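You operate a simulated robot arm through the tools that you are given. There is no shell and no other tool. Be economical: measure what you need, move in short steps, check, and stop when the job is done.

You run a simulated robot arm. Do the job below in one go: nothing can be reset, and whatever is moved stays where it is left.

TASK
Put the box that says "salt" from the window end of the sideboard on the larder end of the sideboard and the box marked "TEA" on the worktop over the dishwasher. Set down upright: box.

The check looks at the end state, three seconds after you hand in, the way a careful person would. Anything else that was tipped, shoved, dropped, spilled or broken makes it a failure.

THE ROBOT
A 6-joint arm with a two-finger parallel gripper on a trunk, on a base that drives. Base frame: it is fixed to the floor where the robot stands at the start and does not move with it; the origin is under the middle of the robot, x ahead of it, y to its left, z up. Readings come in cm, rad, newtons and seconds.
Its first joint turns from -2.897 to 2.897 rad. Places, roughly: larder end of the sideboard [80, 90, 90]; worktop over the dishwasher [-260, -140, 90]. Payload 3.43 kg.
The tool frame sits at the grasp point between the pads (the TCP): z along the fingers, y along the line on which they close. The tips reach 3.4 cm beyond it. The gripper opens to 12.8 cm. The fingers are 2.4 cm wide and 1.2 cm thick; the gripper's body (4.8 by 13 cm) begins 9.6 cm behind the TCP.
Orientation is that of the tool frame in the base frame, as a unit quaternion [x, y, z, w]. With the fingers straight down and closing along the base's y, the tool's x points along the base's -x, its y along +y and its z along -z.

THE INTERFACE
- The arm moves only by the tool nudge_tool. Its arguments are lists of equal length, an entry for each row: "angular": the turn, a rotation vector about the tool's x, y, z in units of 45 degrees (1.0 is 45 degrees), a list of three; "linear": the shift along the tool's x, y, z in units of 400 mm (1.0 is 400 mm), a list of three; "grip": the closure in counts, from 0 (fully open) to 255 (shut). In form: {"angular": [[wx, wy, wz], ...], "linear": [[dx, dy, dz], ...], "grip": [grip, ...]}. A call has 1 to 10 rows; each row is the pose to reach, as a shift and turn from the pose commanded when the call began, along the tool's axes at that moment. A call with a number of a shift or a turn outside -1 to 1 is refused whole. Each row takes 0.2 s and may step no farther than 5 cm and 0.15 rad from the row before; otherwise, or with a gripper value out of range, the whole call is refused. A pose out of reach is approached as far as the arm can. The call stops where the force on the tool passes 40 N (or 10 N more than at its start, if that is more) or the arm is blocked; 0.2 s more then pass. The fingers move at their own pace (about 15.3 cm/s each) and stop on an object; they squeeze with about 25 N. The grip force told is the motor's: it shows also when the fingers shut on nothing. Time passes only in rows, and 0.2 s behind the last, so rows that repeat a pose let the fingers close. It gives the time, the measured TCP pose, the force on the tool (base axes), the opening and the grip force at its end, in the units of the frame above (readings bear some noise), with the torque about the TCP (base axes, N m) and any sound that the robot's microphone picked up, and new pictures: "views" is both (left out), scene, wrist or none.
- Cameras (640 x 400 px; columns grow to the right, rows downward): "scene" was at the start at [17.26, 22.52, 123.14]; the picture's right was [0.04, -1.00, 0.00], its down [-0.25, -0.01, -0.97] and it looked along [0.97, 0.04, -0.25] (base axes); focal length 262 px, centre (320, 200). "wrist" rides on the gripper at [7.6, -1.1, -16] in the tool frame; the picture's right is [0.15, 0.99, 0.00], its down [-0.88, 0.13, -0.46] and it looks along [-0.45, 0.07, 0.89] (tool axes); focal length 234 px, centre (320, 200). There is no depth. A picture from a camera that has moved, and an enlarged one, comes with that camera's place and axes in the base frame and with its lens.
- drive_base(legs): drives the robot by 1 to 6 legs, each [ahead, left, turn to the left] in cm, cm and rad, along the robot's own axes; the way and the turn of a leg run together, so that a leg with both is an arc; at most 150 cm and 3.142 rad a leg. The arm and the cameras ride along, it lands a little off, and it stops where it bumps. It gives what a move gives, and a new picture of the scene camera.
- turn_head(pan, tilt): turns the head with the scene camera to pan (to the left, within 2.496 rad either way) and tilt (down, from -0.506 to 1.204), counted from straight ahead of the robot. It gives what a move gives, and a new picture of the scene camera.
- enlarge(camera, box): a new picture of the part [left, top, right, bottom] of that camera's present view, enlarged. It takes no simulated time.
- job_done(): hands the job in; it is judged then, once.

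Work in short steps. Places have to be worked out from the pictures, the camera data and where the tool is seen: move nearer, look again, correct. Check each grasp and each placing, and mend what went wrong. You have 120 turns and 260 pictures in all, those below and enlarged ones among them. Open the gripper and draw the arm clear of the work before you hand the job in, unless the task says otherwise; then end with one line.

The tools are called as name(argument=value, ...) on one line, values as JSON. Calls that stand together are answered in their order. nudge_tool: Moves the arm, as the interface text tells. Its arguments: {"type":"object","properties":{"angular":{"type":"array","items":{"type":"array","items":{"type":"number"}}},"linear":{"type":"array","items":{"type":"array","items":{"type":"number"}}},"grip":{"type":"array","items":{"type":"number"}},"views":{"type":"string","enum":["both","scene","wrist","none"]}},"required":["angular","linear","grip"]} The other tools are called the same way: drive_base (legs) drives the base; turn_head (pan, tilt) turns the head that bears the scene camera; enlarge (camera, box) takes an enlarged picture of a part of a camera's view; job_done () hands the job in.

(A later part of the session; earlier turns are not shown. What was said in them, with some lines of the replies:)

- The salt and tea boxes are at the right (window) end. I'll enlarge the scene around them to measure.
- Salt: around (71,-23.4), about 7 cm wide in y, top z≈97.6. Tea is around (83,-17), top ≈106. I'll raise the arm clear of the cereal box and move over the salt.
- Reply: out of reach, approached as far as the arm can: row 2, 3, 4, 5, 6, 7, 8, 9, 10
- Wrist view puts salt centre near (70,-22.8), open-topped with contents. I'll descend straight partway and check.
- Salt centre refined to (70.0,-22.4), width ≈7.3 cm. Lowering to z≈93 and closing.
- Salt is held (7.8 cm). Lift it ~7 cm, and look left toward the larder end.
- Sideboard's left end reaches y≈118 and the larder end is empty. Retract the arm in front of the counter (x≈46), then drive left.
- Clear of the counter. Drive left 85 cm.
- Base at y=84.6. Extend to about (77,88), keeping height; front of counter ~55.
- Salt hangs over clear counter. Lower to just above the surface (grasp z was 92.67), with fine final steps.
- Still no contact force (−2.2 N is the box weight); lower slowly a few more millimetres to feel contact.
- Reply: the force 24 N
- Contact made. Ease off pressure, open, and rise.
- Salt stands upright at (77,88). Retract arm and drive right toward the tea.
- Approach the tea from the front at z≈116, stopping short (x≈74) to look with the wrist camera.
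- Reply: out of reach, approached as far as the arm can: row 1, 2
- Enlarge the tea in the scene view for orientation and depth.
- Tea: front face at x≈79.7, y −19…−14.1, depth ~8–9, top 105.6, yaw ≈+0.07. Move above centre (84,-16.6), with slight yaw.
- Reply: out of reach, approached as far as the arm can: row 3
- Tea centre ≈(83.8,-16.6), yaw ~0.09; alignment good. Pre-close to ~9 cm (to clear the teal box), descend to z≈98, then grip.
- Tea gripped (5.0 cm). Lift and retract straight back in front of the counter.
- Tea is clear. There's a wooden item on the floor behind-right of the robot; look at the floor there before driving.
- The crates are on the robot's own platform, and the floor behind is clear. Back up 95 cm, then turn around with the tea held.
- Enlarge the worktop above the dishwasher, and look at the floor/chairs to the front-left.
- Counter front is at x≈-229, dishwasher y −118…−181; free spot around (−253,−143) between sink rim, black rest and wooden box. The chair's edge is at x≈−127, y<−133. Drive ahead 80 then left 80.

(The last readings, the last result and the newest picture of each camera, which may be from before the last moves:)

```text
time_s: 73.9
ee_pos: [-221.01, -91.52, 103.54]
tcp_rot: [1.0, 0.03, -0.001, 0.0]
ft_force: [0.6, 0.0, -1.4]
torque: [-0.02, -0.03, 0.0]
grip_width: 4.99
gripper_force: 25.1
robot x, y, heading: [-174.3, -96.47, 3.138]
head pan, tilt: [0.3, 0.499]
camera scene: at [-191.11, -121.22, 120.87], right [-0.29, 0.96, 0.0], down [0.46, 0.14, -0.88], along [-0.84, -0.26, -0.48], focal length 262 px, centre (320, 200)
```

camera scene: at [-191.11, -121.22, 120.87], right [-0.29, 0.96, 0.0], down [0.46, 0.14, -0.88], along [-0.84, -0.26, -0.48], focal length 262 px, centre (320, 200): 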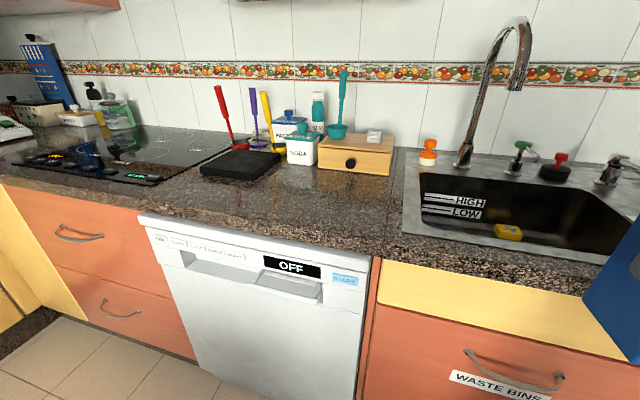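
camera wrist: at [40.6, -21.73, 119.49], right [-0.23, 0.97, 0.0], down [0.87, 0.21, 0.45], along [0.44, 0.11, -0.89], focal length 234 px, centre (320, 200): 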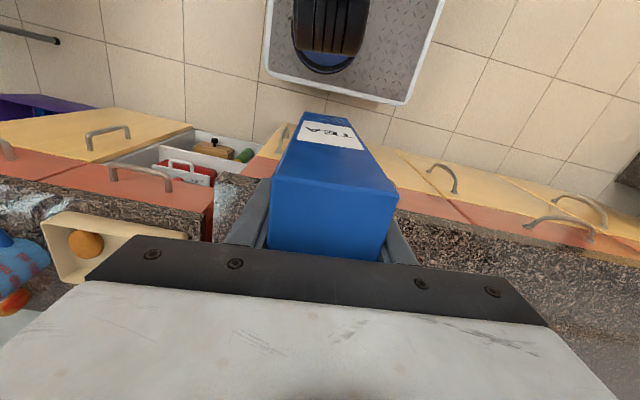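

Target chosen at (−254,−142). Shift base left 8 cm to ease the reach, then extend partway.

drive_base(legs=[[0, 8, 0]])

nudge_tool(angular=[[0, 0, 0], [0, 0, 0], [0, 0, 0], [0, 0, 0], [0, 0, 0], [0, 0, 0], [0, 0, 0]], linear=[[-0.02, 0.1, 0], [-0.05, 0.2, 0], [-0.1, 0.3, 0], [-0.15, 0.4, 0], [-0.22, 0.5, 0], [-0.28, 0.6, 0], [-0.35, 0.7, 0]], grip=[255, 255, 255, 255, 255, 255, 255])

```text
time_s: 74.9
ee_pos: [-221.07, -99.56, 103.48]
tcp_rot: [1.0, 0.029, 0.0, -0.001]
ft_force: [0.7, -0.1, -1.7]
torque: [-0.02, 0.0, -0.02]
grip_width: 4.98
gripper_force: 25.0
robot x, y, heading: [-174.36, -104.97, 3.143]
head pan, tilt: [0.3, 0.499]
camera scene: at [-191.13, -129.19, 120.87], right [-0.29, 0.96, 0.0], down [0.46, 0.14, -0.88], along [-0.84, -0.26, -0.48], focal length 262 px, centre (320, 200)
```

scene: 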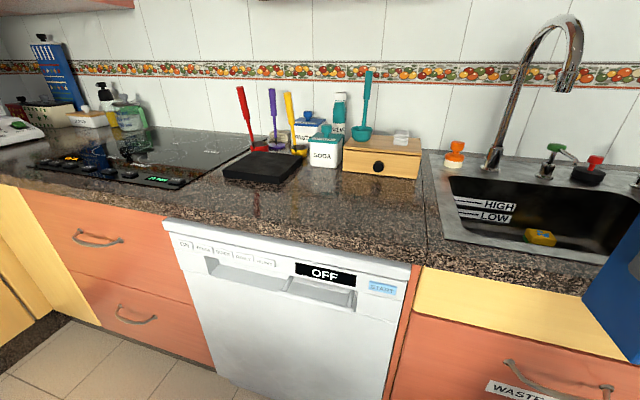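

```text
time_s: 76.5
ee_pos: [-233.52, -128.46, 103.45]
tcp_rot: [1.0, 0.03, 0.0, -0.001]
ft_force: [0.6, 1.0, -0.5]
torque: [-0.09, 0.06, 0.03]
grip_width: 4.97
gripper_force: 25.2
robot x, y, heading: [-174.44, -104.52, 3.139]
head pan, tilt: [0.3, 0.499]
camera scene: at [-191.11, -129.15, 120.88], right [-0.29, 0.96, 0.0], down [0.46, 0.14, -0.88], along [-0.84, -0.26, -0.48], focal length 262 px, centre (320, 200)
camera wrist: at [-225.98, -127.01, 119.54], right [0.21, -0.98, 0.0], down [-0.87, -0.18, 0.46], along [-0.45, -0.09, -0.89], focal length 234 px, centre (320, 200)
```

scene: 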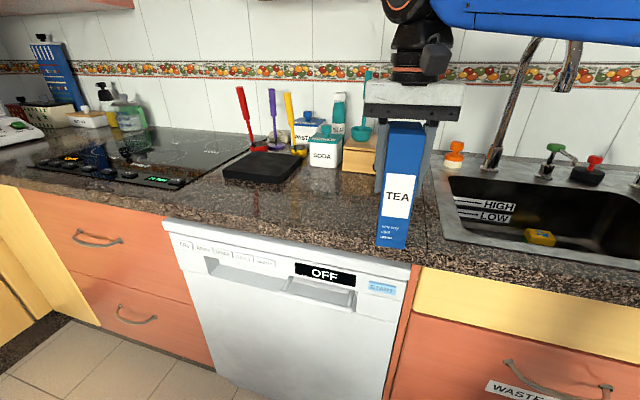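
wrist: 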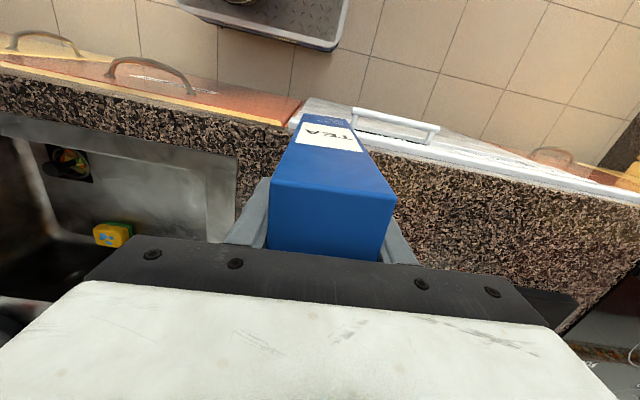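

Continue to (−253,−146) at the same height.

nudge_tool(angular=[[0, 0, 0], [0, 0, 0], [0, 0, 0], [0, 0, 0], [0, 0, 0], [0, 0, 0], [0, 0, 0]], linear=[[-0.08, 0.06, 0], [-0.16, 0.12, 0], [-0.24, 0.18, 0], [-0.31, 0.24, 0], [-0.38, 0.3, 0], [-0.45, 0.36, 0], [-0.51, 0.41, 0]], grip=[255, 255, 255, 255, 255, 255, 255])

```text
time_s: 78.1
ee_pos: [-252.79, -146.08, 103.68]
tcp_rot: [1.0, 0.03, 0.0, 0.001]
ft_force: [0.4, 0.3, 0.0]
torque: [-0.05, 0.06, -0.01]
grip_width: 4.97
gripper_force: 25.1
robot x, y, heading: [-174.18, -104.58, 3.136]
head pan, tilt: [0.3, 0.499]
camera scene: at [-191.12, -129.18, 120.88], right [-0.29, 0.96, 0.0], down [0.46, 0.14, -0.88], along [-0.84, -0.26, -0.48], focal length 262 px, centre (320, 200)
camera wrist: at [-245.35, -144.58, 119.69], right [0.21, -0.98, 0.0], down [-0.87, -0.18, 0.46], along [-0.45, -0.09, -0.89], focal length 234 px, centre (320, 200)
```

scene: 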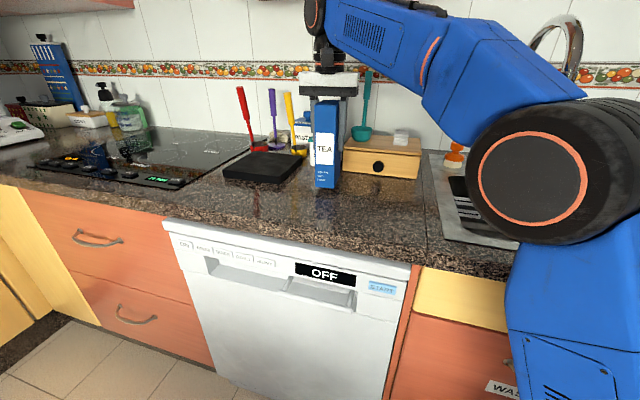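
wrist: 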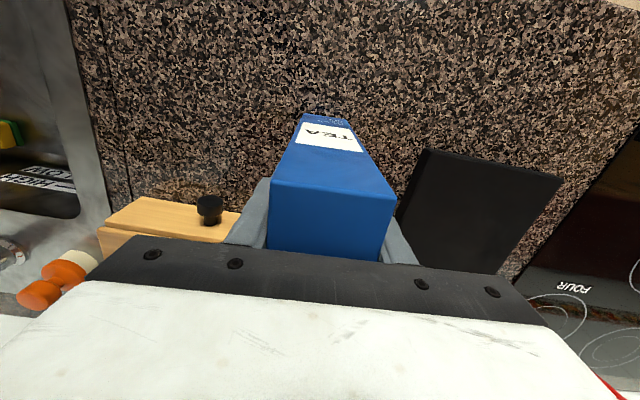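

Clear all round (tray edge y≈−161, wooden box x≈−275). Lower 4.8 cm, then feel for contact.

nudge_tool(angular=[[0, 0, 0], [0, 0, 0], [0, 0, 0], [0, 0, 0]], linear=[[0, 0, 0.05], [0, 0, 0.09], [0, 0, 0.115], [0, 0, 0.122]], grip=[255, 255, 255, 255])

```text
time_s: 78.8
ee_pos: [-252.53, -145.86, 100.35]
tcp_rot: [1.0, 0.03, -0.002, 0.002]
ft_force: [2.7, 2.1, 9.7]
torque: [0.49, -0.68, -0.02]
grip_width: 4.98
gripper_force: 25.0
robot x, y, heading: [-174.23, -104.86, 3.136]
head pan, tilt: [0.3, 0.499]
stopped in row 3: the force on the tool passed its limit (the readings are from after the stop); the commanded pose is now the measured one
camera scene: at [-191.09, -129.18, 120.88], right [-0.29, 0.96, 0.0], down [0.46, 0.14, -0.88], along [-0.84, -0.26, -0.48], focal length 262 px, centre (320, 200)
camera wrist: at [-245.06, -144.32, 116.36], right [0.21, -0.98, 0.0], down [-0.87, -0.18, 0.46], along [-0.45, -0.1, -0.89], focal length 234 px, centre (320, 200)
```

scene: 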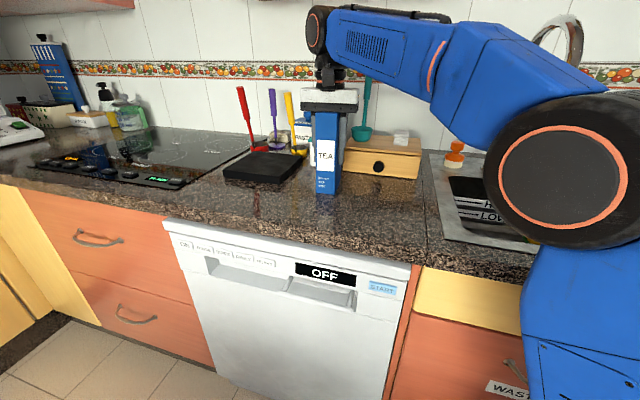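
wrist: 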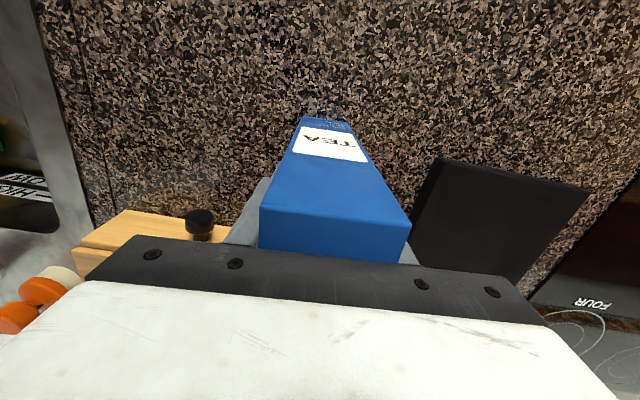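

Contact at higher surface (~88 cm); the box slid a bit in the grip. Inspect for tilt.

enlarge(camera="scene", box=[270, 80, 390, 210])

enlarge(camera="wrist", box=[220, 90, 440, 280])

```text
3.08 times, centred on (330, 145) of scene
camera zoom: at [-191.09, -129.18, 120.88], right [-0.29, 0.96, 0.0], down [0.46, 0.14, -0.88], along [-0.84, -0.26, -0.48], focal length 807 px, centre (289, 369)
```

zoom: 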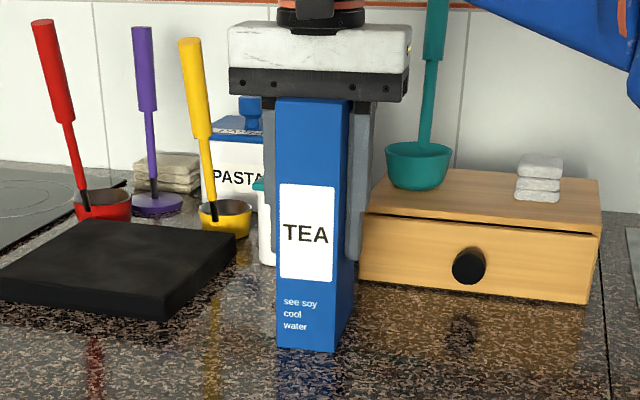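

```text
2.11 times, centred on (330, 185) of wrist
camera zoom: at [-245.06, -144.32, 116.36], right [0.21, -0.98, 0.0], down [-0.87, -0.18, 0.46], along [-0.45, -0.1, -0.89], focal length 493 px, centre (299, 232)
```

zoom: 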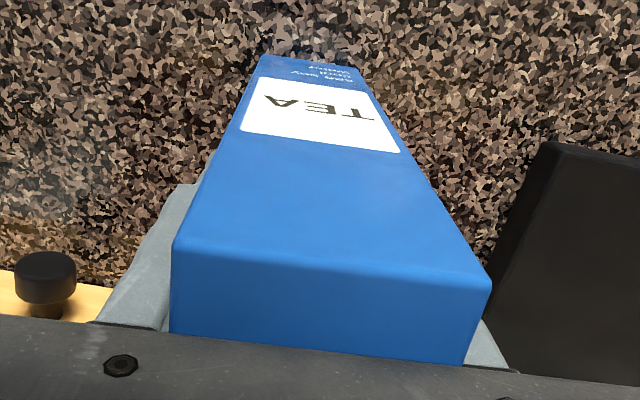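

The box is vertical and resting on the surface (~z 90 here, it slid up in the grip, top just under the palm). Release here, without lifting yet.

nudge_tool(angular=[[0, 0, 0], [0, 0, 0], [0, 0, 0], [0, 0, 0]], linear=[[0, 0, 0], [0, 0, 0], [0, 0, 0], [0, 0, 0]], grip=[150, 120, 60, 30])

```text
time_s: 79.8
ee_pos: [-252.66, -145.81, 100.36]
tcp_rot: [1.0, 0.029, -0.002, 0.003]
ft_force: [-1.0, -1.2, 22.1]
torque: [0.16, -0.24, 0.0]
grip_width: 11.31
gripper_force: 0.0
robot x, y, heading: [-174.5, -104.7, 3.137]
head pan, tilt: [0.3, 0.499]
camera scene: at [-191.07, -129.18, 120.89], right [-0.29, 0.96, 0.0], down [0.46, 0.14, -0.88], along [-0.84, -0.26, -0.48], focal length 262 px, centre (320, 200)
camera wrist: at [-245.06, -144.33, 116.36], right [0.21, -0.98, 0.0], down [-0.87, -0.18, 0.46], along [-0.45, -0.1, -0.89], focal length 234 px, centre (320, 200)
```

scene: 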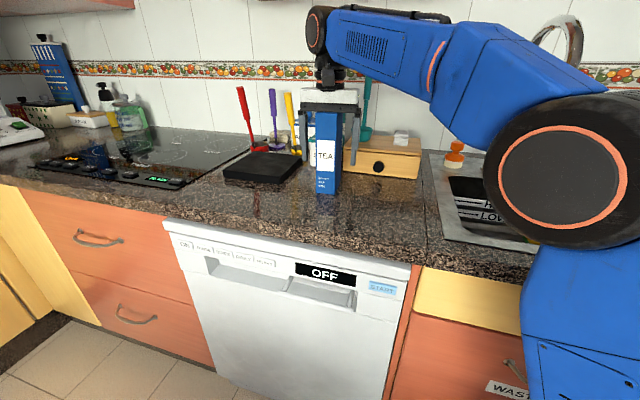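
wrist: 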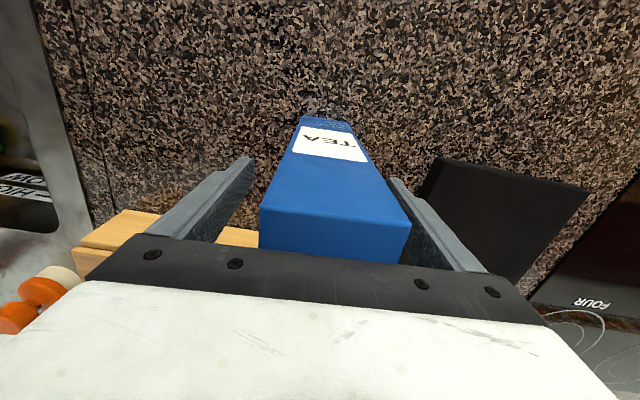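

The box stands free; palm is pressing on its top, so rise straight up gently.

nudge_tool(angular=[[0, 0, 0], [0, 0, 0], [0, 0, 0], [0, 0, 0], [0, 0, 0], [0, 0, 0]], linear=[[0, 0, -0.01], [0, 0, -0.04], [0, 0, -0.1], [0, 0, -0.18], [0, 0, -0.27], [0, 0, -0.36]], grip=[30, 0, 0, 0, 0, 0])

```text
time_s: 81.2
ee_pos: [-251.12, -144.39, 111.27]
tcp_rot: [1.0, 0.03, -0.004, 0.005]
ft_force: [1.1, 0.3, 0.1]
torque: [0.02, -0.04, -0.02]
grip_width: 12.8
gripper_force: 0.0
out of reach, approached as far as the arm can: row 5, 6
robot x, y, heading: [-174.46, -104.85, 3.137]
head pan, tilt: [0.3, 0.499]
camera scene: at [-191.13, -129.21, 120.87], right [-0.29, 0.96, 0.0], down [0.46, 0.14, -0.88], along [-0.84, -0.26, -0.48], focal length 262 px, centre (320, 200)
camera wrist: at [-243.44, -142.8, 127.35], right [0.21, -0.98, 0.01], down [-0.87, -0.18, 0.47], along [-0.46, -0.1, -0.88], focal length 234 px, centre (320, 200)
```

scene: 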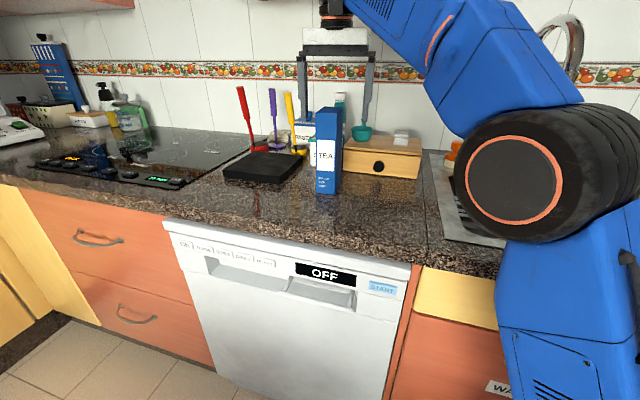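
wrist: 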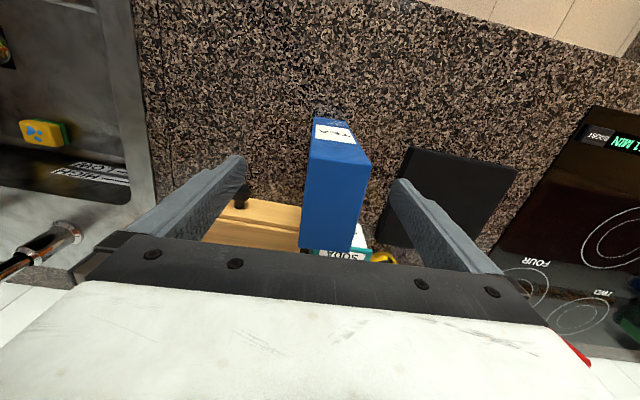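

Tea stands upright. Fingers straddle it; retract toward the robot with y held, then up.

nudge_tool(angular=[[0, 0, 0], [0, 0, 0], [0, 0, 0], [0, 0, 0], [0, 0, 0], [0, 0, 0], [0, 0, 0]], linear=[[0.06, 0.02, 0], [0.14, 0.03, 0], [0.22, 0.03, 0], [0.32, 0.03, 0], [0.42, 0.0, -0.03], [0.52, -0.06, -0.05], [0.6, -0.13, -0.05]], grip=[0, 0, 0, 0, 0, 0, 0])

enlarge(camera="scene", box=[230, 80, 430, 215])

```text
time_s: 82.8
ee_pos: [-227.53, -137.96, 113.07]
tcp_rot: [1.0, 0.031, -0.003, 0.001]
ft_force: [-0.4, -1.0, -1.2]
torque: [0.08, -0.03, 0.0]
grip_width: 12.8
gripper_force: 0.1
robot x, y, heading: [-174.03, -104.48, 3.139]
head pan, tilt: [0.3, 0.499]
camera scene: at [-191.15, -129.25, 120.86], right [-0.29, 0.96, 0.0], down [0.46, 0.14, -0.88], along [-0.84, -0.26, -0.48], focal length 262 px, centre (320, 200)
camera wrist: at [-220.05, -136.47, 129.18], right [0.21, -0.98, 0.0], down [-0.87, -0.18, 0.46], along [-0.45, -0.1, -0.89], focal length 234 px, centre (320, 200)
```

scene: 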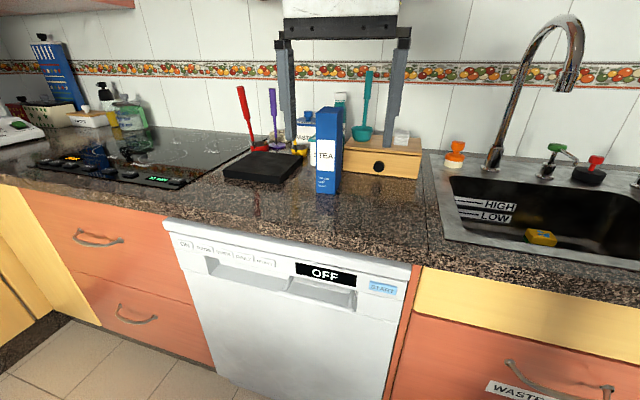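
wrist: 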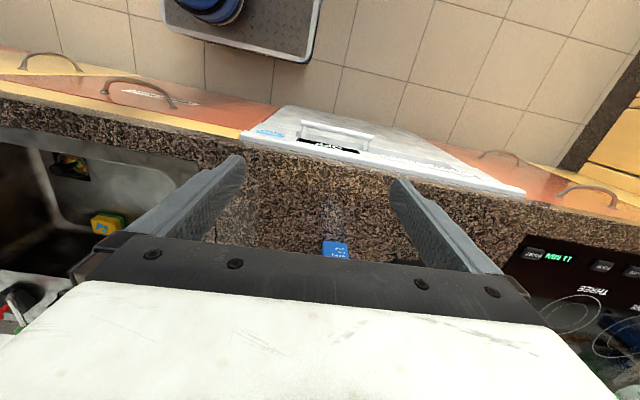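

```text
2.96 times, centred on (330, 148) of scene
camera zoom: at [-191.15, -129.25, 120.86], right [-0.29, 0.96, 0.0], down [0.46, 0.14, -0.88], along [-0.84, -0.26, -0.48], focal length 777 px, centre (290, 356)
```

zoom: 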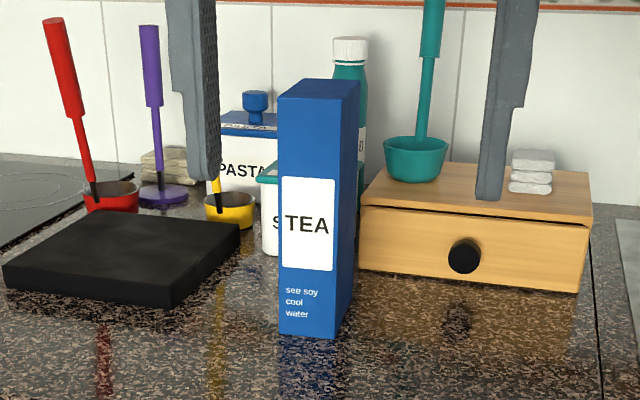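

Tea is upright and undisturbed neighbours. Retract the arm fully clear of the worktop.

nudge_tool(angular=[[0, 0, 0], [0, 0, 0], [0, 0, 0], [0, 0, 0]], linear=[[0.05, -0.1, 0], [0.1, -0.2, 0], [0.15, -0.3, 0], [0.2, -0.4, 0]], grip=[0, 0, 0, 0], views="scene")

```text
time_s: 83.8
ee_pos: [-220.66, -121.29, 113.3]
tcp_rot: [1.0, 0.03, 0.0, 0.0]
ft_force: [-0.5, -1.3, 0.0]
torque: [0.04, -0.07, 0.01]
grip_width: 12.8
gripper_force: 0.1
robot x, y, heading: [-174.33, -104.55, 3.137]
head pan, tilt: [0.3, 0.499]
camera scene: at [-191.15, -129.25, 120.86], right [-0.29, 0.96, 0.0], down [0.46, 0.14, -0.88], along [-0.84, -0.26, -0.48], focal length 262 px, centre (320, 200)
```

scene: 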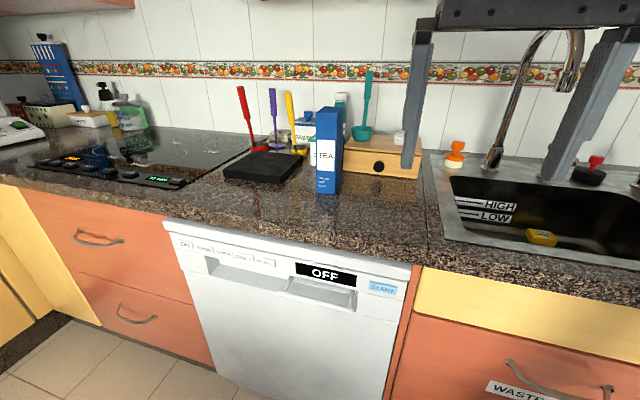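

Both boxes are placed upright, gripper open and clear; handing in.

job_done()

```text
The job is handed in.
```

The salt box is upright on the larder end of the sideboard, and the tea box is upright on the worktop over the dishwasher. I saw nothing else tipped or moved, and the gripper is open and clear.
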